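You operate a simulated robot arm through the tools that you are given. There is no shell and no other tool. Be economical: measure what you need, move in short steps, check, and stop when the job is done.

Carry out the task below with a simulated robot arm. There is one attempt and no reset: what you move stays moved.

TASK
Swap the pressed can for sample can 92 and drain the beaker.
Fine: red lever UP before you slide OUT; old can on the green mat; leave the slide tray OUT and shut the blue lever again.
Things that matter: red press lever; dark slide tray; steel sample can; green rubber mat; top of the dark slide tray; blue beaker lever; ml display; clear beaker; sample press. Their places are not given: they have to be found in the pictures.

It is judged by the outcome, as a careful person would: the job done as asked, and still so three seconds after it is handed in. It fails if anything else is knocked over, pushed out of place, dropped, spilled or broken.

THE ROBOT
A 7-joint arm with a two-finger parallel gripper, fixed in place. Base frame: the origin is at the foot of the arm, x ahead of it, y to its left, z up; the work surface is at about z = 784. Lengths are in mm, angles in rad, forces in N, time in s.
With the tool pointing down near the work surface it reaches from about 300 to 700 mm from the base axis. Its first joint turns from -1.152 to 1.152 rad. Payload 1.57 kg.
Tool frame: the origin (TCP) lies between the finger pads and is the grasp point; the fingertips stand 30 mm ahead of it; z points along the fingers, y is the line along which they close. The gripper opens to 110 mm. The fingers are 24 mm wide and 12 mm thick; the gripper's body (48 by 112 mm) begins 78 mm behind the TCP.
Orientation is that of the tool frame in the base frame, as a unit quaternion [x, y, z, w]. With the fingers straight down and closing along the base's y, the tool's x points along the base's -x, its y along +y and its z along -z.

THE INTERFACE
- The arm moves only by the tool step_arm. Its arguments are lists of equal length, an entry for each row: "grip": the closure, from 0 (fully open) to 1 (shut); "delta_pos": the shift along the tool's x, y, z in units of 250 mm (1.0 is 250 mm), a list of three; "rot": the turn, a rotation vector about the tool's x, y, z in units of 90 degrees (1.0 is 90 degrees), a list of three. In form: {"grip": [grip, ...], "delta_pos": [[tx, ty, tz], ...], "rot": [[ax, ay, az], ...]}. A call has 1 to 12 rows; each row is the pose to reach, as a shift and turn from the pose commanded when the call began, along the tool's axes at that moment. A call with a number of a shift or a turn outside -1 to 1 is refused whole. A row lasts 0.2 s, in which the tool goes at most 50 mm and 0.15 rad; a call with a longer step from one row to the next is refused whole, and so is a gripper value outside its range. A pose out of reach is approached as far as the arm can. The call stops where the force on the tool passes 40 N (or 10 N more than at its start, if that is more) or the arm is blocked; 0.2 s more then pass. The fingers move at their own pace (about 108 mm/s each) and stop on an object; they squeeze with about 38 N. The grip force told is the motor's: it shows also when the fingers shut on nothing. Time passes only in rows, and 0.2 s behind the last, so rows that repeat a pose let the fingers close. It gives the time, the measured TCP pose, the force on the tool (base axes), the opening and the grip force at its end, in the units of the frame above (readings bear some noise).
- Cameras (640 x 400 px; columns grow to the right, rows downward): "scene" is fixed at [157.3, -381.5, 1413.8]; the picture's right is [0.86, -0.51, 0.00], its down [-0.24, -0.40, -0.89] and it looks along [0.45, 0.76, -0.46] (base axes); focal length 302 px, centre (320, 200). "wrist" rides on the gripper at [-36, 0, -80] in the tool frame; the picture's right is [0.00, -1.00, 0.00], its down [0.97, 0.00, -0.24] and it looks along [0.24, 0.00, 0.97] (tool axes); focal length 218 px, centre (320, 200).
- snapshot(camera): a new picture of that camera. No time passes.
- measure_at(camera, pixels): for up to 12 pixels [column, row] of the newest picture of that camera ("zoom" is the newest enlarged one), the place [x, y, z] in the base frame of the surface seen there, good to about 2 mm. No time passes.
- enlarge(camera, box): a new picture of the part [left, top, right, bottom] of that camera's present view, enlarged. No time passes.
- finish_job(): hands the job in; it is judged then, once.

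Work in short steps. Measure before you move; look again where a grasp or a placing could have gone wrong, and mend it. You have 80 turns and 34 pictures in all, those below and enlarged ones among them. Open the gripper and draw the arm clear of the work before you hand the job in, unless the task says otherwise; then end with one line.

The tools are called after "Emit:" by a JSON object that holds its "fn" and its "kwargs". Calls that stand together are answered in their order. step_arm: Moves the arm, as the interface text tells. Its arguments: {"type":"object","properties":{"grip":{"type":"array","items":{"type":"number"}},"delta_pos":{"type":"array","items":{"type":"array","items":{"type":"number"}}},"rot":{"type":"array","items":{"type":"array","items":{"type":"number"}}}},"required":["grip","delta_pos","rot"]} The other tools are called the same way: snapshot (camera) takes a picture; measure_at (camera, pixels) gives the place of the surface under pixels of a picture; enlarge (camera, box) takes an enlarged picture of a part of a camera's view; finish_job () hands the job in.

At the start:

```text
clock: 0.0
ee_pos: [386.9, 25.4, 1216.5]
tool_rot: [0.001, 1.0, 0.001, 0.0]
force: [0.6, 1.1, -0.7]
grip_width: 110.1
grip_force: 0.1
```

scene: 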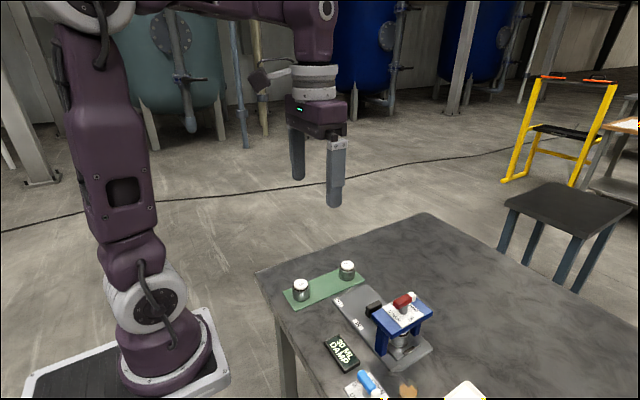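
wrist: 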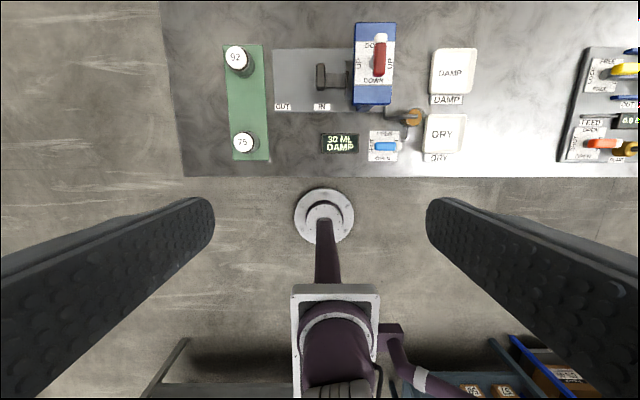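

The wrist view shows the mat with cans 92 and 75, slide, press, display, blue lever. I enlarge to read details.

Emit:
{"fn": "enlarge", "kwargs": {"camera": "wrist", "box": [210, 10, 490, 185]}}

Emit:
{"fn": "enlarge", "kwargs": {"camera": "scene", "box": [260, 230, 500, 400]}}

```text
2.29 times, centred on (350, 98) of wrist
```

zoom: 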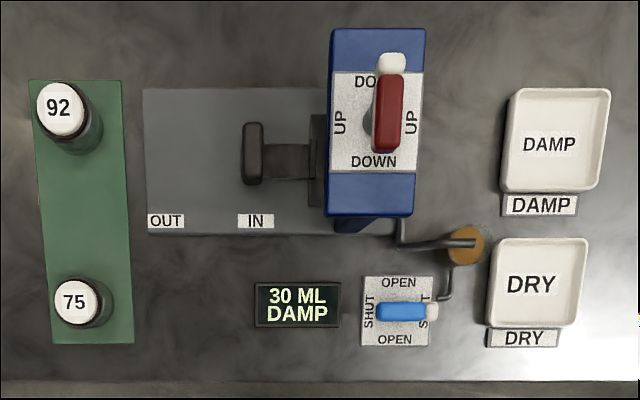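

```text
2.35 times, centred on (380, 315) of scene
```

zoom: 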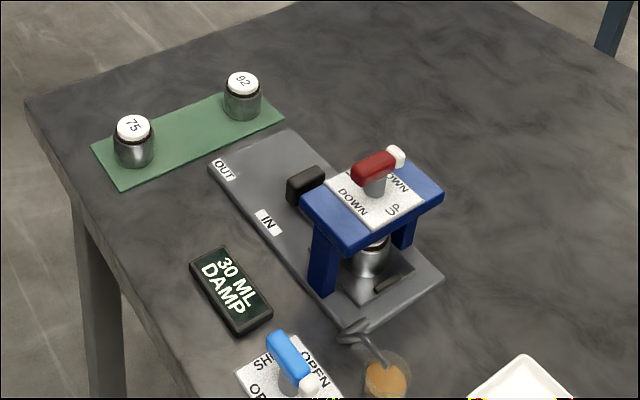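

Emit:
{"fn": "measure_at", "kwargs": {"camera": "zoom", "pixels": [[242, 83], [132, 127], [372, 168], [396, 155], [355, 178], [330, 215], [425, 200], [305, 188], [290, 345], [310, 390], [368, 268], [268, 220]]}}

Emit:
{"fn": "measure_at", "kwargs": {"camera": "wrist", "pixels": [[380, 38], [380, 50], [380, 72], [378, 95], [320, 77], [335, 76], [374, 146], [394, 146], [385, 146], [236, 57], [243, 141], [290, 90]]}}

```text
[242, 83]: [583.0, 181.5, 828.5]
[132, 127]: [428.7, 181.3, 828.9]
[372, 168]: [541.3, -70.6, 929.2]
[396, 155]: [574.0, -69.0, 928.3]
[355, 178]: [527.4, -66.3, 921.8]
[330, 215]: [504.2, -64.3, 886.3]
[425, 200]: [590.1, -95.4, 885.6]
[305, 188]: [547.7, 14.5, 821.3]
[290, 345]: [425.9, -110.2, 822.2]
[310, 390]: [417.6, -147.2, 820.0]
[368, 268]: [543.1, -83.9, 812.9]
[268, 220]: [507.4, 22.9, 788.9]
```

```text
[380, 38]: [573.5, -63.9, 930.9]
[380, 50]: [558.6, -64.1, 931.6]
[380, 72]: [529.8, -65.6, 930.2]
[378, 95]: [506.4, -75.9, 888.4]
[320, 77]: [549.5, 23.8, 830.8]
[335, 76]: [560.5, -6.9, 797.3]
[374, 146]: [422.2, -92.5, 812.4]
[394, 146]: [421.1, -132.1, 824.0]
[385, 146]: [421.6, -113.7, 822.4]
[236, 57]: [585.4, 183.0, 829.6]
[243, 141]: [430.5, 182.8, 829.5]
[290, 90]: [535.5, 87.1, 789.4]
```

Handle of the red lever lies along x at about y=-66, z=930. I move above the press for a closer look.

Emit:
{"fn": "step_arm", "kwargs": {"grip": [0.3, 0.3, 0.3, 0.3, 0.3, 0.3], "delta_pos": [[-0.1, -0.07, 0.09], [-0.2, -0.14, 0.18], [-0.3, -0.21, 0.27], [-0.4, -0.28, 0.36], [-0.5, -0.34, 0.45], [-0.5, -0.34, 0.5]], "rot": [[0, 0, 0], [0, 0, 0], [0, 0, 0], [0, 0, 0], [0, 0, 0], [0, 0, 0]]}}

Emit:
{"fn": "snapshot", "kwargs": {"camera": "wrist"}}

Emit:
{"fn": "enlarge", "kwargs": {"camera": "scene", "box": [340, 270, 460, 400]}}

```text
clock: 1.4
ee_pos: [514.3, -61.3, 1091.5]
tool_rot: [0.0, 1.0, 0.0, 0.0]
force: [-0.3, 0.0, 0.2]
grip_width: 76.8
grip_force: 0.1
```

```text
29 pictures are left
```

wrist: 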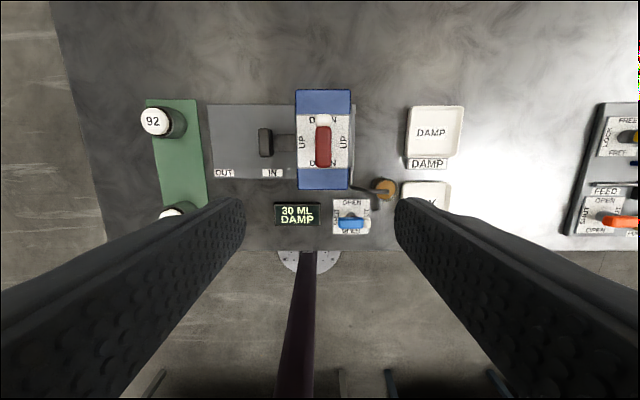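

```text
3.08 times, centred on (400, 335) of scene
```

zoom: 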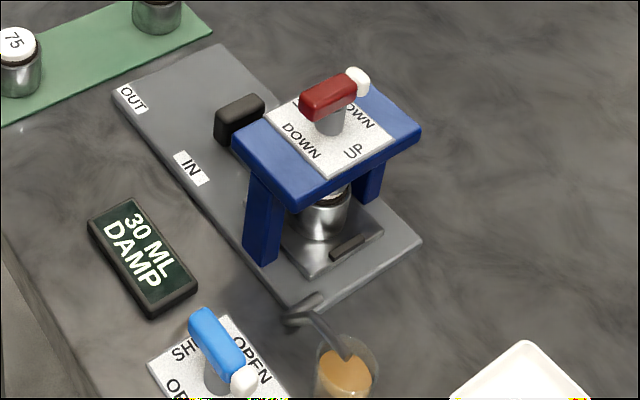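

Emit:
{"fn": "enlarge", "kwargs": {"camera": "wrist", "box": [250, 80, 410, 240]}}

Emit:
{"fn": "measure_at", "kwargs": {"camera": "wrist", "pixels": [[324, 117], [324, 130], [324, 145], [324, 160], [317, 145], [330, 145], [299, 117], [348, 117], [298, 166], [348, 166], [340, 223], [367, 222]]}}

Emit:
{"fn": "measure_at", "kwargs": {"camera": "scene", "pixels": [[402, 309], [404, 312], [401, 301], [411, 295]]}}

```text
2.50 times, centred on (330, 160) of wrist
```

zoom: 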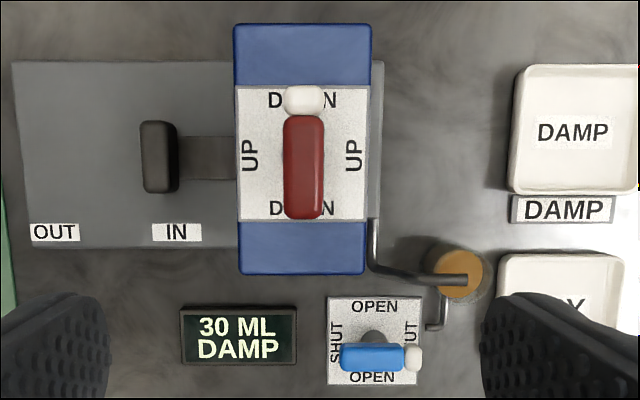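

```text
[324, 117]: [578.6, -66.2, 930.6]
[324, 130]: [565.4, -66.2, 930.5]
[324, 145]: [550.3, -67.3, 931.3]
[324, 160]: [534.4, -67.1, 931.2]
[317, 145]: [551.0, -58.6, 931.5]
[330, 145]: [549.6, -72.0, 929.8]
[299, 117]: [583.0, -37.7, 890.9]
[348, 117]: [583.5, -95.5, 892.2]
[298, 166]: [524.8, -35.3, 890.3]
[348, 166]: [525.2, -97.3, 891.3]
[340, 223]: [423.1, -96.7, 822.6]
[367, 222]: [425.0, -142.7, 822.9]
```

```text
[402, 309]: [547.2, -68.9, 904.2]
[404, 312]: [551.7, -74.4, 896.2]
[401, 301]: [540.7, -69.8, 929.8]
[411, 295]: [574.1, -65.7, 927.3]
```

Pivot at plate centre ≈(554,-66), handle top z 931. I descend above it with the fingers straddling in y.

Emit:
{"fn": "step_arm", "kwargs": {"grip": [0.4, 0.4, 0.4, 0.4, 0.4], "delta_pos": [[-0.164, -0.02, 0.1], [-0.164, -0.02, 0.28], [-0.164, -0.02, 0.44], [-0.164, -0.02, 0.56], [-0.164, -0.02, 0.56]], "rot": [[0, 0, 0], [0, 0, 0], [0, 0, 0], [0, 0, 0], [0, 0, 0]]}}

Emit:
{"fn": "snapshot", "kwargs": {"camera": "wrist"}}

```text
clock: 2.6
ee_pos: [551.4, -65.6, 949.0]
tool_rot: [0.0, 1.0, 0.0, 0.0]
force: [0.3, -0.3, 0.3]
grip_width: 65.9
grip_force: 0.0
```

```text
26 pictures are left
```

wrist: 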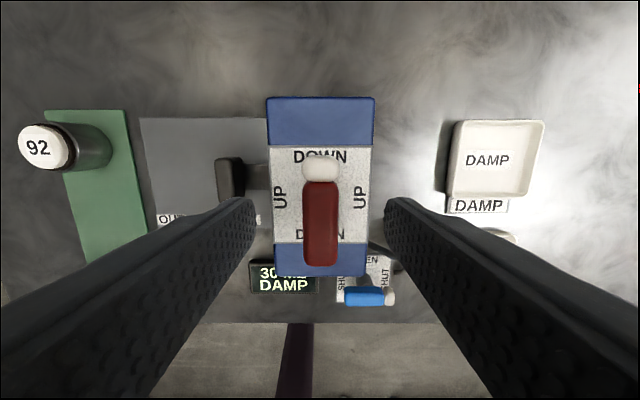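

Emit:
{"fn": "measure_at", "kwargs": {"camera": "wrist", "pixels": [[321, 158], [321, 180], [321, 200], [320, 240], [320, 258], [308, 215], [333, 215], [275, 150], [369, 150], [272, 238], [368, 238]]}}

```text
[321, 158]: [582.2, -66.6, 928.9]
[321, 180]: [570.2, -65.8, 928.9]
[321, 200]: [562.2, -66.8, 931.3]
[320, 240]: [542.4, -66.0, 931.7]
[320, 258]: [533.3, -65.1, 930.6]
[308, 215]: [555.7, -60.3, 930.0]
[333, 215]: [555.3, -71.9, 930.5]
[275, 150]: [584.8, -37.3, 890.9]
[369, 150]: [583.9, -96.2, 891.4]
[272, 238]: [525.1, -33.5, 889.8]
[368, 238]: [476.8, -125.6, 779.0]
```

Emit:
{"fn": "step_arm", "kwargs": {"grip": [0.4, 0.4, 1, 1, 1], "delta_pos": [[-0.014, 0, 0.04], [-0.014, 0, 0.08], [-0.014, 0, 0.08], [-0.014, 0, 0.08], [-0.014, 0, 0.08]], "rot": [[0, 0, 0], [0, 0, 0], [0, 0, 0], [0, 0, 0], [0, 0, 0]]}}

```text
clock: 3.8
ee_pos: [555.2, -64.6, 931.1]
tool_rot: [0.0, 1.0, 0.0, 0.0]
force: [0.9, -4.2, -4.8]
grip_width: 19.8
grip_force: 33.5
```

Gripped (19.8 mm). I turn about the tool axis slightly, watching the force.

Emit:
{"fn": "step_arm", "kwargs": {"grip": [1, 1, 1, 1, 1, 1], "delta_pos": [[0, 0, 0], [0, 0, 0], [0, 0, 0], [0, 0, 0], [0, 0, 0], [0, 0, 0]], "rot": [[0, 0, 0.09], [0, 0, 0.18], [0, 0, 0.27], [0, 0, 0.36], [0, 0, 0.45], [0, 0, 0.45]]}}

Emit:
{"fn": "snapshot", "kwargs": {"camera": "wrist"}}

```text
clock: 5.2
ee_pos: [554.9, -64.8, 930.7]
tool_rot: [0.347, 0.938, 0.001, 0.0]
force: [5.5, -5.3, 0.3]
grip_width: 19.6
grip_force: 34.4
```

```text
25 pictures are left
```

wrist: 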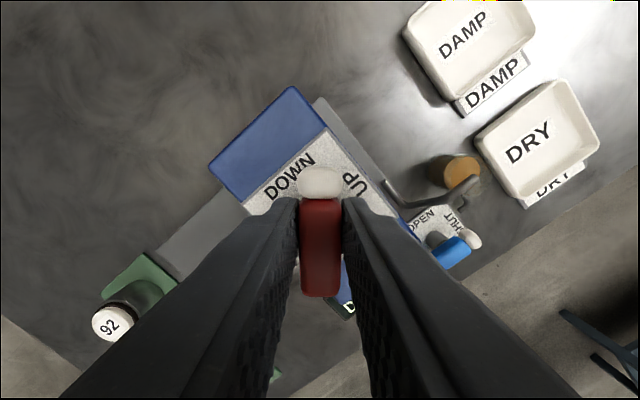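

The lever turns with the gripper; the white tip heads for UP. I finish the quarter turn.

Emit:
{"fn": "step_arm", "kwargs": {"grip": [1, 1, 1, 1, 1, 1, 1], "delta_pos": [[0, 0, 0], [0, 0, 0], [0, 0, 0], [0, 0, 0], [0, 0, 0], [0, 0, 0], [0, 0, 0]], "rot": [[0, 0, 0.09], [0, 0, 0.18], [0, 0, 0.27], [0, 0, 0.36], [0, 0, 0.45], [0, 0, 0.54], [0, 0, 0.56]]}}

Emit:
{"fn": "enlarge", "kwargs": {"camera": "scene", "box": [300, 230, 500, 400]}}

```text
clock: 6.8
ee_pos: [555.2, -64.6, 931.7]
tool_rot: [0.713, 0.701, 0.0, 0.0]
force: [-16.1, -13.7, 18.9]
grip_width: 19.8
grip_force: 33.4
```

```text
2.35 times, centred on (400, 315) of scene
```

zoom: 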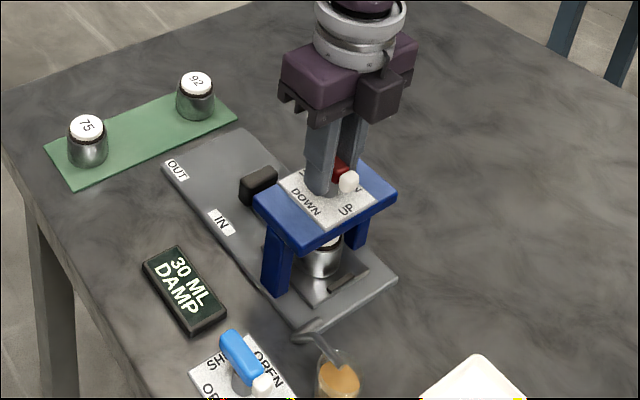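

Lever looks UP. I release and rise, then move beside to look at the slide handle.

Emit:
{"fn": "step_arm", "kwargs": {"grip": [0.6, 0.6, 0.5, 0.4, 0.4, 0.4, 0.4], "delta_pos": [[0, 0, 0], [0, 0, 0], [0, 0, -0.15], [0, 0, -0.34], [0.16, 0, -0.34], [0.32, -0.02, -0.34], [0.32, -0.02, -0.34]], "rot": [[0, 0, -0.01], [0, 0, -0.01], [0, 0, -0.01], [0, 0, -0.01], [0, 0, -0.01], [0, 0, -0.01], [0, 0, -0.01]]}}

Emit:
{"fn": "snapshot", "kwargs": {"camera": "wrist"}}

Emit:
{"fn": "enlarge", "kwargs": {"camera": "scene", "box": [300, 230, 500, 400]}}

```text
clock: 8.4
ee_pos: [551.7, 15.5, 1017.3]
tool_rot: [0.707, 0.707, 0.0, 0.0]
force: [-0.9, 0.5, 0.6]
grip_width: 66.1
grip_force: 0.0
```

```text
23 pictures are left
```

wrist: 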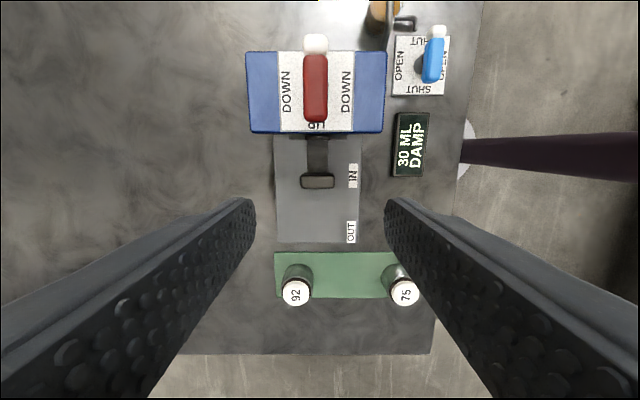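

```text
2.35 times, centred on (400, 315) of scene
```

zoom: 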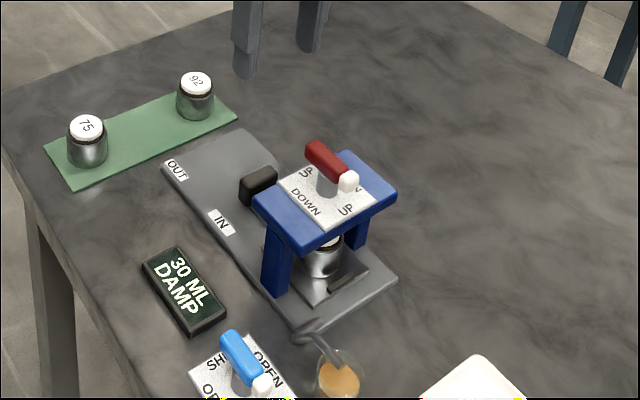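

Emit:
{"fn": "measure_at", "kwargs": {"camera": "wrist", "pixels": [[318, 178], [318, 186], [303, 180], [333, 180], [353, 177], [351, 231], [318, 240], [318, 133], [318, 155], [296, 294], [405, 292], [345, 275]]}}

Emit:
{"fn": "measure_at", "kwargs": {"camera": "zoom", "pixels": [[252, 190], [262, 172], [252, 178], [275, 185], [320, 262], [355, 280], [340, 270], [300, 285], [328, 243], [370, 265]]}}

```text
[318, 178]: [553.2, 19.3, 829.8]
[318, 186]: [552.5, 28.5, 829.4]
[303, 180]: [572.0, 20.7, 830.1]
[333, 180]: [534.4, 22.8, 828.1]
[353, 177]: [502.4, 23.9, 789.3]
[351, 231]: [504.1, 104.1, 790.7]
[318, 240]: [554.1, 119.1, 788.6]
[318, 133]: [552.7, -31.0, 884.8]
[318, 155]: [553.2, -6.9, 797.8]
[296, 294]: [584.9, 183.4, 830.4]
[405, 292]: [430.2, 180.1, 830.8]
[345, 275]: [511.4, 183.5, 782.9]
```

```text
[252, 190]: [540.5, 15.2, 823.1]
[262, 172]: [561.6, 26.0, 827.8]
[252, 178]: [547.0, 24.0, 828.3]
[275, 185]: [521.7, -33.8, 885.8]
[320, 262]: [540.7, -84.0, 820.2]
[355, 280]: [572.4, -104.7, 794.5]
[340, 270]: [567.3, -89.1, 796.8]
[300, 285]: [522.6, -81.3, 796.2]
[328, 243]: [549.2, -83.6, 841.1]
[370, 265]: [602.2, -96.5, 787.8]
```

Knob centre (553,23), 41 mm along x, top 830; stroke ≈80 mm. I descend over it with fingers at its x ends.

Emit:
{"fn": "step_arm", "kwargs": {"grip": [0.4, 0.4, 0.4, 0.4, 0.4, 0.4], "delta_pos": [[0.032, 0.006, 0.18], [0.032, 0.006, 0.36], [0.032, 0.006, 0.54], [0.032, 0.006, 0.66], [0.032, 0.006, 0.745], [0.032, 0.006, 0.745]], "rot": [[0, 0, 0], [0, 0, 0], [0, 0, 0], [0, 0, 0], [0, 0, 0], [0, 0, 0]]}}

Emit:
{"fn": "step_arm", "kwargs": {"grip": [1, 1, 1], "delta_pos": [[0, 0, 0], [0, 0, 0], [0, 0, 0]], "rot": [[0, 0, 0], [0, 0, 0], [0, 0, 0]]}}

```text
clock: 9.8
ee_pos: [554.1, 24.4, 828.5]
tool_rot: [0.707, 0.707, 0.0, -0.001]
force: [-0.4, -0.6, 0.9]
grip_width: 66.0
grip_force: 0.1
```

```text
clock: 10.6
ee_pos: [555.4, 24.6, 828.3]
tool_rot: [0.707, 0.707, 0.002, 0.002]
force: [26.1, 0.9, -10.1]
grip_width: 43.9
grip_force: 44.8
```

Emit:
{"fn": "step_arm", "kwargs": {"grip": [1, 1, 1, 1, 1, 1, 1, 1, 1, 1, 1], "delta_pos": [[0, 0.01, 0], [0.02, 0.01, 0], [0.05, 0.01, 0], [0.09, 0.01, 0], [0.13, 0.01, 0], [0.17, 0.01, 0], [0.21, 0.01, 0], [0.25, 0.01, 0], [0.28, 0.01, 0], [0.31, 0.01, 0], [0.32, 0.01, 0]], "rot": [[0, 0, 0], [0, 0, 0], [0, 0, 0], [0, 0, 0], [0, 0, 0], [0, 0, 0], [0, 0, 0], [0, 0, 0], [0, 0, 0], [0, 0, 0], [0, 0, 0]]}}

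Emit:
{"fn": "enlarge", "kwargs": {"camera": "scene", "box": [280, 230, 480, 400]}}

```text
clock: 13.0
ee_pos: [555.0, 103.2, 830.3]
tool_rot: [0.707, 0.707, -0.001, -0.001]
force: [-26.7, -0.9, -4.6]
grip_width: 43.9
grip_force: 44.9
```

```text
2.35 times, centred on (380, 315) of scene
```

zoom: 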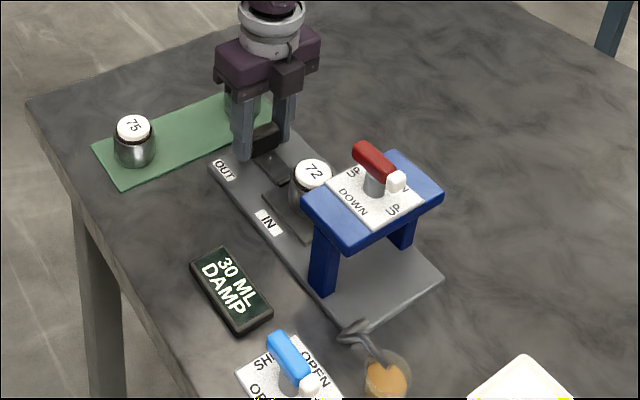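

Tray slid out with can 72. I push a touch further to be sure it's at the end stop.

Emit:
{"fn": "step_arm", "kwargs": {"grip": [1, 1, 1], "delta_pos": [[0.008, -0.005, 0], [0.016, -0.005, 0], [0.016, -0.005, 0]], "rot": [[0, 0, 0], [0, 0, 0], [0, 0, 0]]}}

Emit:
{"fn": "step_arm", "kwargs": {"grip": [0.8, 0.5, 0.4], "delta_pos": [[0, 0, 0], [0, 0, 0], [0, 0, 0]], "rot": [[0, 0, 0], [0, 0, 0], [0, 0, 0]]}}

```text
clock: 13.8
ee_pos: [555.2, 108.4, 830.7]
tool_rot: [0.708, 0.707, 0.0, 0.0]
force: [-20.2, 1.6, -7.8]
grip_width: 43.5
grip_force: 44.5
```

```text
clock: 14.6
ee_pos: [555.8, 108.0, 830.3]
tool_rot: [0.707, 0.707, 0.001, 0.0]
force: [0.4, -0.1, 0.2]
grip_width: 65.9
grip_force: 0.1
```

Released; I rise and move back to look at can 72 and the tray position.

Emit:
{"fn": "step_arm", "kwargs": {"grip": [0.4, 0.4, 0.4, 0.4, 0.4, 0.4, 0.4], "delta_pos": [[0, 0, -0.16], [0, 0, -0.34], [0, 0, -0.52], [0, 0, -0.7], [-0.15, 0, -0.8], [-0.3, 0, -0.8], [-0.3, 0, -0.8]], "rot": [[0, 0, 0], [0, 0, 0], [0, 0, 0], [0, 0, 0], [0, 0, 0], [0, 0, 0], [0, 0, 0]]}}

Emit:
{"fn": "snapshot", "kwargs": {"camera": "wrist"}}

Emit:
{"fn": "enlarge", "kwargs": {"camera": "scene", "box": [280, 230, 480, 400]}}

```text
clock: 16.2
ee_pos: [556.2, 32.7, 1026.6]
tool_rot: [0.707, 0.707, 0.0, 0.0]
force: [0.8, -0.3, -0.2]
grip_width: 66.1
grip_force: 0.0
```

```text
20 pictures are left
```

wrist: 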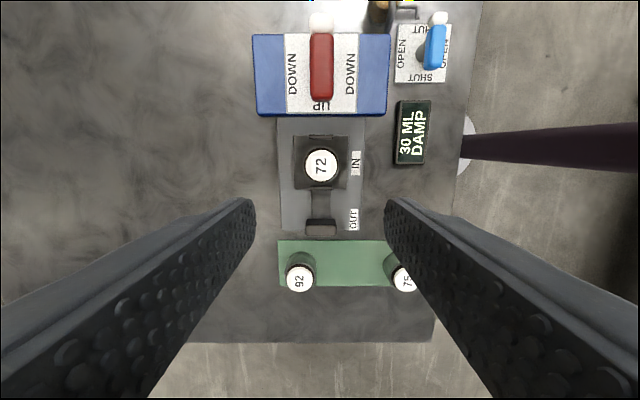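

```text
2.35 times, centred on (380, 315) of scene
```

zoom: 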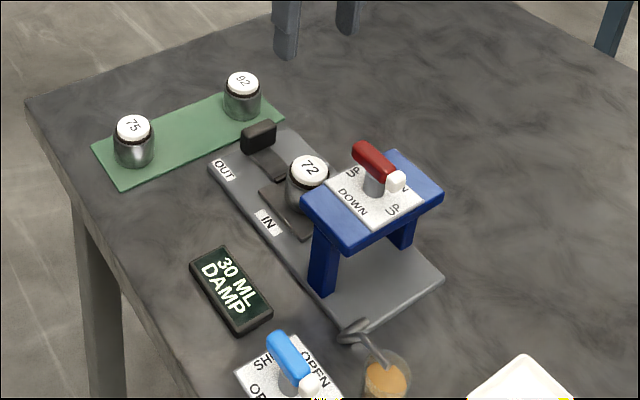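

Emit:
{"fn": "measure_at", "kwargs": {"camera": "wrist", "pixels": [[320, 165], [320, 149], [320, 182], [303, 165], [337, 165], [320, 228], [354, 219], [355, 163], [296, 140], [345, 188], [345, 140], [297, 185]]}}

Emit:
{"fn": "measure_at", "kwargs": {"camera": "wrist", "pixels": [[300, 279], [300, 267], [300, 291], [288, 279], [312, 279], [282, 244], [385, 244], [345, 284], [320, 115], [425, 45], [438, 20], [280, 284]]}}

```text
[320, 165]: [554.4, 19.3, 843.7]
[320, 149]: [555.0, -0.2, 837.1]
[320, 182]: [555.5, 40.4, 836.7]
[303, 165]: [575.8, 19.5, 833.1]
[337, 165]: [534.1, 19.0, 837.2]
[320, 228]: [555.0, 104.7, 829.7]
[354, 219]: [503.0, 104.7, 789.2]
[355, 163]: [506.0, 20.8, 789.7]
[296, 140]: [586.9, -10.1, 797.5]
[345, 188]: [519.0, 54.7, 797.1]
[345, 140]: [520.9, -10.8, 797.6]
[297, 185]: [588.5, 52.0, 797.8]
```

```text
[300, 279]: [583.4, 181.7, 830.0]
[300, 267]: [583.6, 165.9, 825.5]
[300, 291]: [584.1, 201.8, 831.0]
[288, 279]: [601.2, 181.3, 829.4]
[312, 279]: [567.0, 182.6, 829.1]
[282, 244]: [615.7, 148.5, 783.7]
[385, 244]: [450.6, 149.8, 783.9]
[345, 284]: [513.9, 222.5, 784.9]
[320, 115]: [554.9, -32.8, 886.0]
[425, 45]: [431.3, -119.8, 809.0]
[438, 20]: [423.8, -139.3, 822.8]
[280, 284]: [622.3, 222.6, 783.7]
```

Can 72 is at (554.6,19.5), top 843, on tray z 797. I descend over it and grip.

Emit:
{"fn": "step_arm", "kwargs": {"grip": [0.35, 0.35, 0.35, 0.35, 0.35, 0.35, 0.35], "delta_pos": [[-0.052, -0.006, 0.17], [-0.052, -0.006, 0.34], [-0.052, -0.006, 0.5], [-0.052, -0.006, 0.62], [-0.052, -0.006, 0.72], [-0.052, -0.006, 0.774], [-0.052, -0.006, 0.774]], "rot": [[0, 0, 0], [0, 0, 0], [0, 0, 0], [0, 0, 0], [0, 0, 0], [0, 0, 0], [0, 0, 0]]}}

Emit:
{"fn": "step_arm", "kwargs": {"grip": [0.7, 1, 1, 1], "delta_pos": [[0, 0, 0], [0, 0, 0], [0, 0, 0], [0, 0, 0]], "rot": [[0, 0, 0], [0, 0, 0], [0, 0, 0], [0, 0, 0]]}}

```text
clock: 17.8
ee_pos: [553.4, 19.9, 835.8]
tool_rot: [0.707, 0.707, 0.0, 0.0]
force: [-0.3, -0.4, 0.1]
grip_width: 71.6
grip_force: 0.1
```

```text
clock: 18.8
ee_pos: [551.2, 19.6, 836.5]
tool_rot: [0.707, 0.707, 0.0, 0.0]
force: [-0.4, -1.0, 0.2]
grip_width: 46.0
grip_force: 37.7
```

Gripped (46 mm). I lift 100 mm and carry to above the free middle of the mat (507,184).

Emit:
{"fn": "step_arm", "kwargs": {"grip": [1, 1, 1, 1, 1, 1, 1, 1, 1, 1, 1], "delta_pos": [[0, 0, -0.04], [0, 0, -0.14], [0, 0, -0.26], [0, 0, -0.36], [0.08, -0.02, -0.4], [0.2, -0.05, -0.4], [0.34, -0.09, -0.4], [0.48, -0.13, -0.4], [0.59, -0.16, -0.4], [0.66, -0.178, -0.4], [0.66, -0.178, -0.4]], "rot": [[0, 0, 0], [0, 0, 0], [0, 0, 0], [0, 0, 0], [0, 0, 0], [0, 0, 0], [0, 0, 0], [0, 0, 0], [0, 0, 0], [0, 0, 0], [0, 0, 0]]}}

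Emit:
{"fn": "snapshot", "kwargs": {"camera": "wrist"}}

```text
clock: 21.2
ee_pos: [507.2, 185.0, 936.6]
tool_rot: [0.707, 0.708, -0.001, 0.0]
force: [0.8, -0.7, -0.2]
grip_width: 46.1
grip_force: 38.2
```

```text
18 pictures are left
```

wrist: 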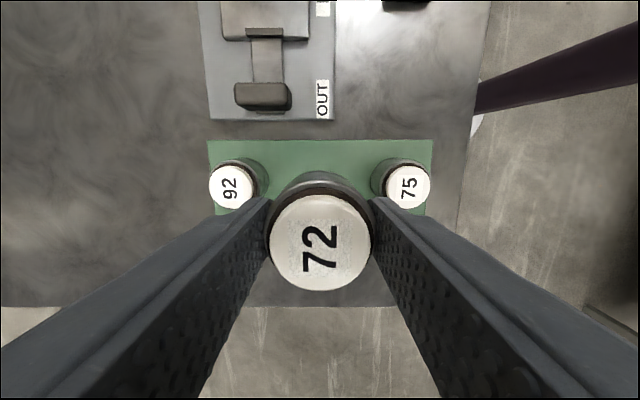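

Can 72 held upright over the mat between 92 and 75. I lower until light contact.

Emit:
{"fn": "step_arm", "kwargs": {"grip": [1, 1, 1, 1, 1, 1, 1, 1], "delta_pos": [[0, 0, 0.1], [0, 0, 0.22], [0, 0, 0.32], [0, 0, 0.4], [0, 0, 0.43], [0, 0, 0.44], [0, 0, 0.447], [0, 0, 0.447]], "rot": [[0, 0, 0], [0, 0, 0], [0, 0, 0], [0, 0, 0], [0, 0, 0], [0, 0, 0], [0, 0, 0], [0, 0, 0]]}}

```text
clock: 23.0
ee_pos: [509.4, 186.1, 824.7]
tool_rot: [0.707, 0.707, 0.0, -0.001]
force: [-0.9, 0.1, -1.3]
grip_width: 46.0
grip_force: 38.1
```

Emit:
{"fn": "step_arm", "kwargs": {"grip": [1, 1, 1], "delta_pos": [[0, 0, 0.005], [0, 0, 0.01], [0, 0, 0.01]], "rot": [[0, 0, 0], [0, 0, 0], [0, 0, 0]]}}

```text
clock: 23.8
ee_pos: [509.8, 185.8, 823.9]
tool_rot: [0.707, 0.707, 0.001, 0.0]
force: [-6.6, 2.3, 24.8]
grip_width: 46.0
grip_force: 38.2
```

Contact (25 N). I open modestly to 60 mm, rise, and move above can 92.

Emit:
{"fn": "step_arm", "kwargs": {"grip": [0.8, 0.5, 0.48, 0.48, 0.48, 0.48, 0.4, 0.35, 0.35, 0.35], "delta_pos": [[0, 0, 0], [0, 0, 0], [0, 0, 0], [0, 0, -0.15], [0, 0, -0.32], [0, 0, -0.45], [0, 0.1, -0.5], [0, 0.2, -0.5], [-0.01, 0.3, -0.5], [-0.01, 0.3, -0.5]], "rot": [[0, 0, 0], [0, 0, 0], [0, 0, 0], [0, 0, 0], [0, 0, 0], [0, 0, 0], [0, 0, 0], [0, 0, 0], [0, 0, 0], [0, 0, 0]]}}

Emit:
{"fn": "snapshot", "kwargs": {"camera": "wrist"}}

```text
clock: 26.0
ee_pos: [582.4, 180.4, 948.0]
tool_rot: [0.707, 0.707, 0.0, 0.0]
force: [0.1, -1.1, 0.0]
grip_width: 71.9
grip_force: 0.0
```

```text
17 pictures are left
```

wrist: 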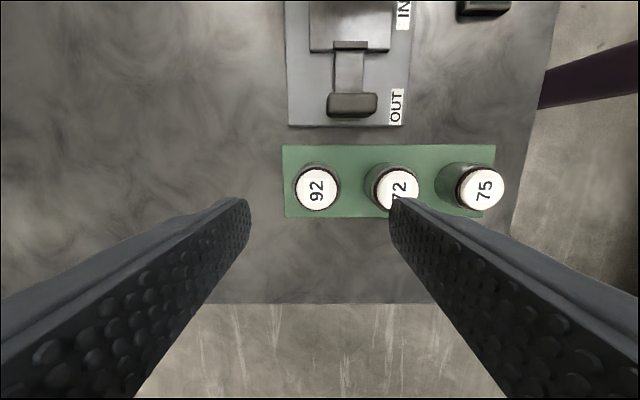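

Emit:
{"fn": "measure_at", "kwargs": {"camera": "wrist", "pixels": [[317, 189], [317, 170], [317, 209], [298, 189], [337, 189], [380, 178], [388, 172], [378, 190]]}}

```text
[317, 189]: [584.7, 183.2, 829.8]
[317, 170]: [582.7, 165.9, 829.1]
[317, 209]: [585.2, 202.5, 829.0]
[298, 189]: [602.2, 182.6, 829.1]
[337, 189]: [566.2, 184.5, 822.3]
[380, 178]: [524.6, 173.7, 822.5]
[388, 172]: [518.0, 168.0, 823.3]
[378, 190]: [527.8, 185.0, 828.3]
```

Can 92 at (584.5,184). I narrow to 60 mm and descend, then grip.

Emit:
{"fn": "step_arm", "kwargs": {"grip": [0.455, 0.455, 0.455, 0.455, 0.455, 0.455], "delta_pos": [[0.014, 0.008, 0.05], [0.014, 0.008, 0.2], [0.014, 0.008, 0.34], [0.014, 0.008, 0.44], [0.014, 0.008, 0.49], [0.014, 0.008, 0.49]], "rot": [[0, 0, 0], [0, 0, 0], [0, 0, 0], [0, 0, 0], [0, 0, 0], [0, 0, 0]]}}

Emit:
{"fn": "step_arm", "kwargs": {"grip": [0.6, 1, 1, 1], "delta_pos": [[0, 0, 0], [0, 0, 0], [0, 0, 0], [0, 0, 0]], "rot": [[0, 0, 0], [0, 0, 0], [0, 0, 0], [0, 0, 0]]}}

```text
clock: 27.4
ee_pos: [586.2, 184.4, 824.6]
tool_rot: [0.707, 0.707, 0.0, 0.0]
force: [-1.1, -1.0, 0.6]
grip_width: 60.1
grip_force: 0.0
```

```text
clock: 28.4
ee_pos: [585.3, 186.1, 825.2]
tool_rot: [0.706, 0.708, 0.0, 0.0]
force: [-0.5, 0.4, 0.6]
grip_width: 46.0
grip_force: 37.9
```

Gripped. Lift 110 mm and carry to above the tray (554.5,20).

Emit:
{"fn": "step_arm", "kwargs": {"grip": [1, 1, 1, 1, 1, 1, 1, 1, 1, 1, 1], "delta_pos": [[0, 0, -0.04], [0, 0, -0.14], [0, 0, -0.28], [0, 0, -0.4], [-0.08, -0.02, -0.44], [-0.2, -0.04, -0.44], [-0.34, -0.07, -0.44], [-0.48, -0.1, -0.44], [-0.59, -0.12, -0.44], [-0.66, -0.122, -0.44], [-0.66, -0.122, -0.44]], "rot": [[0, 0, 0], [0, 0, 0], [0, 0, 0], [0, 0, 0], [0, 0, 0], [0, 0, 0], [0, 0, 0], [0, 0, 0], [0, 0, 0], [0, 0, 0], [0, 0, 0]]}}

Emit:
{"fn": "snapshot", "kwargs": {"camera": "wrist"}}

```text
clock: 30.8
ee_pos: [555.6, 16.6, 933.2]
tool_rot: [0.707, 0.707, 0.0, 0.0]
force: [-0.6, 0.4, -1.2]
grip_width: 46.3
grip_force: 38.1
```

```text
16 pictures are left
```

wrist: 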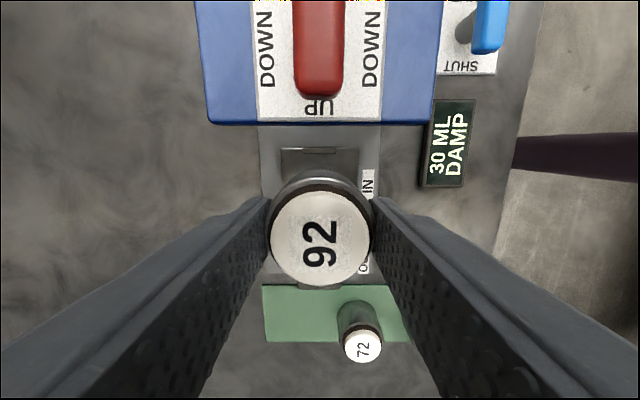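

Emit:
{"fn": "step_arm", "kwargs": {"grip": [1, 1, 1, 1, 1, 1, 1], "delta_pos": [[0.014, -0.003, 0.1], [0.014, -0.003, 0.22], [0.014, -0.003, 0.31], [0.014, -0.003, 0.35], [0.014, -0.003, 0.365], [0.014, -0.003, 0.373], [0.014, -0.003, 0.373]], "rot": [[0, 0, 0], [0, 0, 0], [0, 0, 0], [0, 0, 0], [0, 0, 0], [0, 0, 0], [0, 0, 0]]}}

Emit:
{"fn": "step_arm", "kwargs": {"grip": [1, 1], "delta_pos": [[0, 0, 0.006], [0, 0, 0.008]], "rot": [[0, 0, 0], [0, 0, 0]]}}

```text
clock: 32.4
ee_pos: [554.3, 23.1, 841.2]
tool_rot: [0.707, 0.707, 0.0, 0.0]
force: [1.1, -0.6, -1.3]
grip_width: 46.2
grip_force: 38.1
```

```text
clock: 33.0
ee_pos: [553.9, 24.4, 839.9]
tool_rot: [0.708, 0.707, 0.001, -0.001]
force: [-0.6, -0.4, -1.9]
grip_width: 46.1
grip_force: 38.1
```

Emit:
{"fn": "step_arm", "kwargs": {"grip": [1, 1, 1, 1], "delta_pos": [[-0.014, 0.002, 0], [-0.014, 0.002, 0.006], [-0.014, 0.002, 0.011], [-0.014, 0.002, 0.011]], "rot": [[0, 0, 0], [0, 0, 0], [0, 0, 0], [0, 0, 0]]}}

```text
clock: 34.0
ee_pos: [555.0, 18.7, 836.7]
tool_rot: [0.707, 0.707, 0.0, 0.0]
force: [-11.5, -0.6, 28.7]
grip_width: 46.1
grip_force: 38.2
```

Seated. Release, rise, and go look at the blue lever.

Emit:
{"fn": "step_arm", "kwargs": {"grip": [0.8, 0.45, 0.4, 0.4, 0.4, 0.4, 0.4, 0.4, 0.4, 0.4, 0.4, 0.4], "delta_pos": [[0, 0, 0], [0, 0, 0], [0, 0, -0.02], [0, 0, -0.16], [0, 0, -0.34], [0, 0, -0.5], [0, 0, -0.65], [-0.05, -0.15, -0.68], [-0.15, -0.3, -0.68], [-0.25, -0.45, -0.68], [-0.36, -0.53, -0.68], [-0.36, -0.53, -0.68]], "rot": [[0, 0, 0], [0, 0, 0], [0, 0, 0], [0, 0, 0], [0, 0, 0], [0, 0, 0], [0, 0, 0], [0, 0, 0], [0, 0, 0], [0, 0, 0], [0, 0, 0], [0, 0, 0]]}}

Emit:
{"fn": "snapshot", "kwargs": {"camera": "wrist"}}

Emit:
{"fn": "enlarge", "kwargs": {"camera": "scene", "box": [280, 230, 480, 400]}}

```text
clock: 36.6
ee_pos: [423.7, -70.5, 1006.6]
tool_rot: [0.708, 0.707, 0.0, 0.001]
force: [0.2, 0.5, 0.3]
grip_width: 65.9
grip_force: 0.0
```

```text
15 pictures are left
```

wrist: 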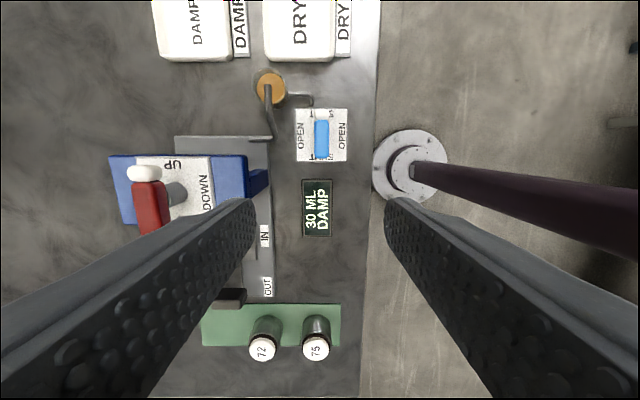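

```text
2.35 times, centred on (380, 315) of scene
```

zoom: 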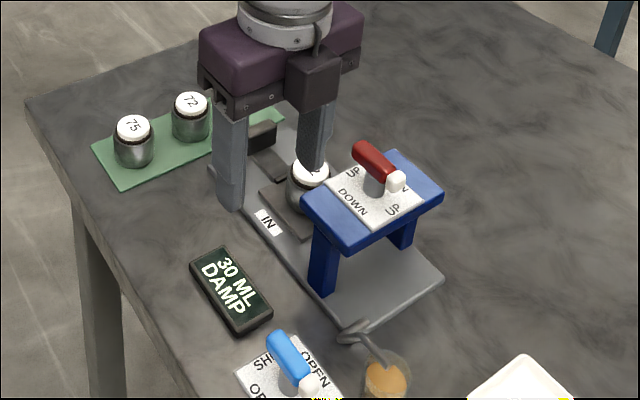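

Emit:
{"fn": "enlarge", "kwargs": {"camera": "wrist", "box": [250, 60, 390, 250]}}

Emit:
{"fn": "measure_at", "kwargs": {"camera": "wrist", "pixels": [[299, 112], [344, 112], [299, 158], [344, 158], [321, 113], [321, 125], [321, 140], [321, 155], [270, 88], [268, 100], [275, 125], [308, 102]]}}

```text
2.11 times, centred on (320, 155) of wrist
```

zoom: 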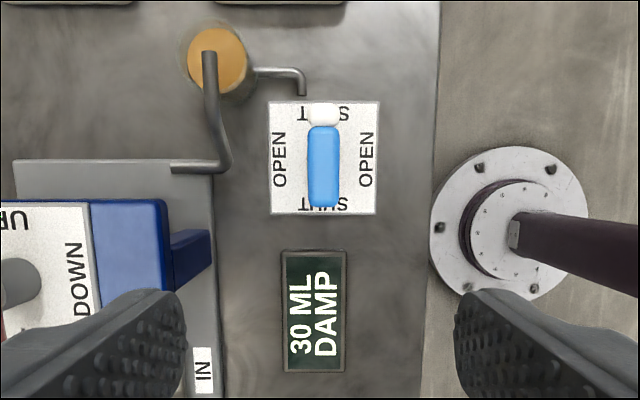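

```text
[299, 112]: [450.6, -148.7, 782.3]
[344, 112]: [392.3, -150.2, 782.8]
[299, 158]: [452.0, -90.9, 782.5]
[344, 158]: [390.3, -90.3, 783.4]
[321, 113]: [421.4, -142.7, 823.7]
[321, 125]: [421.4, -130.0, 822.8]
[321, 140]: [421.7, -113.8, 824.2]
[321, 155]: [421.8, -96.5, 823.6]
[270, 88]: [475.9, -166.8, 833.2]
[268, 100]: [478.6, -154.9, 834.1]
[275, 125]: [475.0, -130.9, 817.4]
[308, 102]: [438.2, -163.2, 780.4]
```

Blue lever pivot ≈(421.5,-120), handle top 823.5. I narrow to ~38 mm and descend to grip it at the pivot.

Emit:
{"fn": "step_arm", "kwargs": {"grip": [0.65, 0.65, 0.65, 0.65, 0.65, 0.65, 0.65], "delta_pos": [[-0.15, -0.009, 0], [-0.198, -0.009, 0.15], [-0.198, -0.009, 0.32], [-0.198, -0.009, 0.48], [-0.198, -0.009, 0.6], [-0.198, -0.009, 0.66], [-0.198, -0.009, 0.66]], "rot": [[0, 0, 0], [0, 0, 0], [0, 0, 0], [0, 0, 0], [0, 0, 0], [0, 0, 0], [0, 0, 0]]}}

Emit:
{"fn": "snapshot", "kwargs": {"camera": "wrist"}}

```text
clock: 38.2
ee_pos: [423.3, -118.4, 841.4]
tool_rot: [0.707, 0.707, 0.0, 0.0]
force: [-0.7, 0.3, 0.2]
grip_width: 38.3
grip_force: 0.1
```

```text
12 pictures are left
```

wrist: 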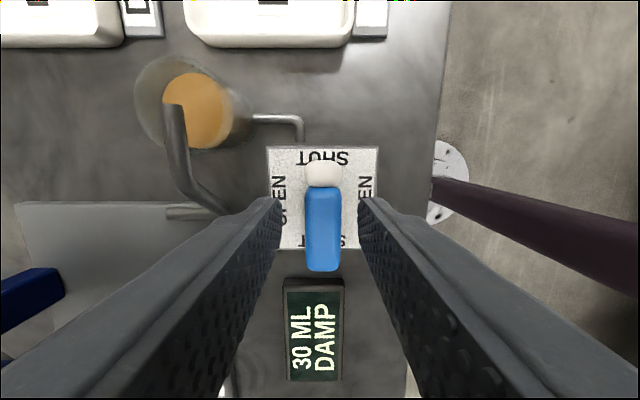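

Centred well. Lower to z≈824 and grip.

Emit:
{"fn": "step_arm", "kwargs": {"grip": [0.65, 0.65, 1, 1, 1], "delta_pos": [[-0.006, -0.004, 0.04], [-0.006, -0.004, 0.07], [-0.006, -0.004, 0.07], [-0.006, -0.004, 0.07], [-0.006, -0.004, 0.07]], "rot": [[0, 0, 0], [0, 0, 0], [0, 0, 0], [0, 0, 0], [0, 0, 0]]}}

Emit:
{"fn": "step_arm", "kwargs": {"grip": [1, 1, 1, 1, 1, 1], "delta_pos": [[0, 0, 0], [0, 0, 0], [0, 0, 0], [0, 0, 0], [0, 0, 0], [0, 0, 0]], "rot": [[0, 0, -0.09], [0, 0, -0.18], [0, 0, -0.27], [0, 0, -0.36], [0, 0, -0.45], [0, 0, -0.45]]}}

```text
clock: 39.4
ee_pos: [422.9, -120.1, 825.4]
tool_rot: [0.707, 0.707, 0.001, 0.001]
force: [12.9, 1.6, -4.2]
grip_width: 19.8
grip_force: 34.0
```

```text
clock: 40.8
ee_pos: [422.9, -119.9, 824.5]
tool_rot: [0.417, 0.909, 0.001, 0.003]
force: [31.4, 14.0, -2.6]
grip_width: 19.5
grip_force: 33.3
```

Emit:
{"fn": "step_arm", "kwargs": {"grip": [1, 1, 1, 1, 1, 1, 1], "delta_pos": [[0, 0.006, 0], [0, 0.006, 0], [0, 0.006, 0], [0, 0.006, 0], [0, 0.006, 0], [0, 0.006, 0], [0, 0.006, 0]], "rot": [[0, 0, -0.09], [0, 0, -0.18], [0, 0, -0.27], [0, 0, -0.36], [0, 0, -0.45], [0, 0, -0.54], [0, 0, -0.56]]}}

Emit:
{"fn": "snapshot", "kwargs": {"camera": "wrist"}}

```text
clock: 42.4
ee_pos: [422.2, -120.5, 825.2]
tool_rot: [-0.009, 1.0, -0.001, -0.001]
force: [20.4, -1.4, 14.7]
grip_width: 20.0
grip_force: 33.6
```

```text
11 pictures are left
```

wrist: 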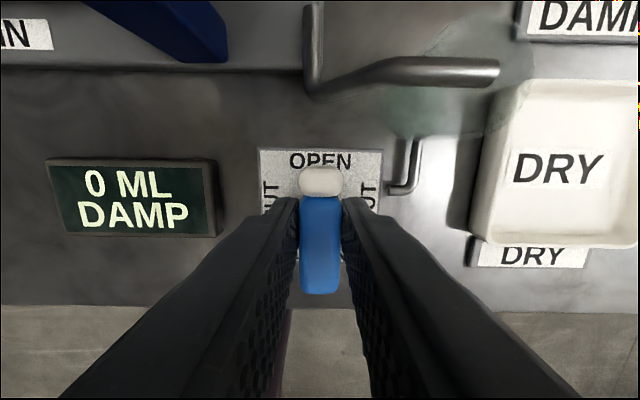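

Display reads 0 ML and the beaker is empty. I turn the lever back to SHUT.

Emit:
{"fn": "step_arm", "kwargs": {"grip": [1, 1, 1, 1, 1, 1, 1, 1, 1, 1, 1, 1], "delta_pos": [[0, 0, 0], [0, 0, 0], [0, 0, 0], [0, 0, 0], [0, 0, 0], [0, 0, 0], [0, 0, 0], [0, 0, 0], [0, 0, 0], [0, 0, 0], [0, 0, 0], [0, 0, 0]], "rot": [[0, 0, 0.09], [0, 0, 0.18], [0, 0, 0.27], [0, 0, 0.36], [0, 0, 0.45], [0, 0, 0.54], [0, 0, 0.63], [0, 0, 0.72], [0, 0, 0.81], [0, 0, 0.9], [0, 0, 0.98], [0, 0, 1.0]]}}

Emit:
{"fn": "step_arm", "kwargs": {"grip": [1, 1], "delta_pos": [[0, 0, 0], [0, 0, 0]], "rot": [[0, 0, 0.015], [0, 0, 0.015]]}}

Emit:
{"fn": "snapshot", "kwargs": {"camera": "wrist"}}

```text
clock: 45.0
ee_pos: [421.2, -119.0, 823.7]
tool_rot: [0.702, 0.712, 0.001, 0.001]
force: [24.8, -5.1, -5.2]
grip_width: 19.9
grip_force: 33.1
```

```text
clock: 45.6
ee_pos: [422.4, -120.0, 823.1]
tool_rot: [0.71, 0.704, 0.001, 0.0]
force: [23.6, 2.8, 14.2]
grip_width: 19.8
grip_force: 33.7
```

```text
10 pictures are left
```

wrist: 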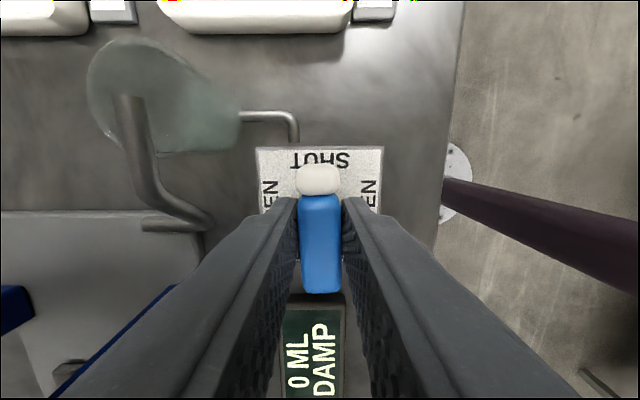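

Shut at 0 ML. Release with a small opening, rise and draw back, then check.

Emit:
{"fn": "step_arm", "kwargs": {"grip": [0.8, 0.65, 0.65, 0.65, 0.65, 0.65, 0.65, 0.5, 0.2, 0, 0], "delta_pos": [[0, 0, 0], [0, 0, 0], [0, 0, -0.1], [0, 0, -0.28], [0, 0, -0.46], [0, 0, -0.64], [0, 0, -0.82], [0.1, 0, -0.95], [0.25, 0, -0.98], [0.4, 0, -0.98], [0.4, 0, -0.98]], "rot": [[0, 0, 0], [0, 0, 0], [0, 0, 0], [0, 0, 0], [0, 0, 0], [0, 0, 0], [0, 0, 0], [0, 0, 0], [0, 0, 0], [0, 0, 0], [0, 0, 0]]}}

Emit:
{"fn": "snapshot", "kwargs": {"camera": "wrist"}}

Emit:
{"fn": "enlarge", "kwargs": {"camera": "scene", "box": [270, 230, 470, 400]}}

```text
clock: 48.0
ee_pos: [424.2, -23.1, 1071.6]
tool_rot: [0.71, 0.704, 0.0, 0.0]
force: [0.5, -0.1, -1.3]
grip_width: 110.0
grip_force: 0.2
```

```text
9 pictures are left
```

wrist: 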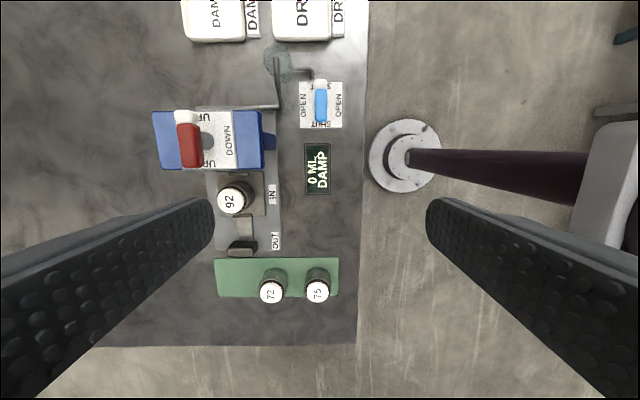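

```text
2.35 times, centred on (370, 315) of scene
```

zoom: 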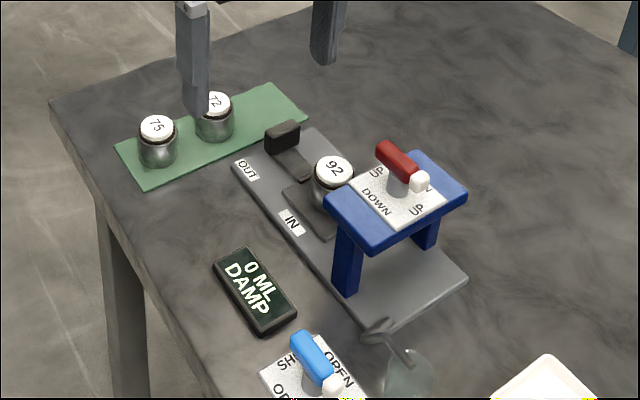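

Can 92 is on the tray and the tray is OUT. Can 72 is on the mat, the red lever is UP, the blue lever is SHUT, and the display reads 0 ML. The arm is clear, so I hand in.

Emit:
{"fn": "finish_job", "kwargs": {}}

```text
The job is handed in.
```

The job is handed in: can 92 replaced can 72 on the tray, which is left OUT with the red lever UP. Can 72 is on the green mat, and the beaker is drained to 0 ML with the blue lever shut again.
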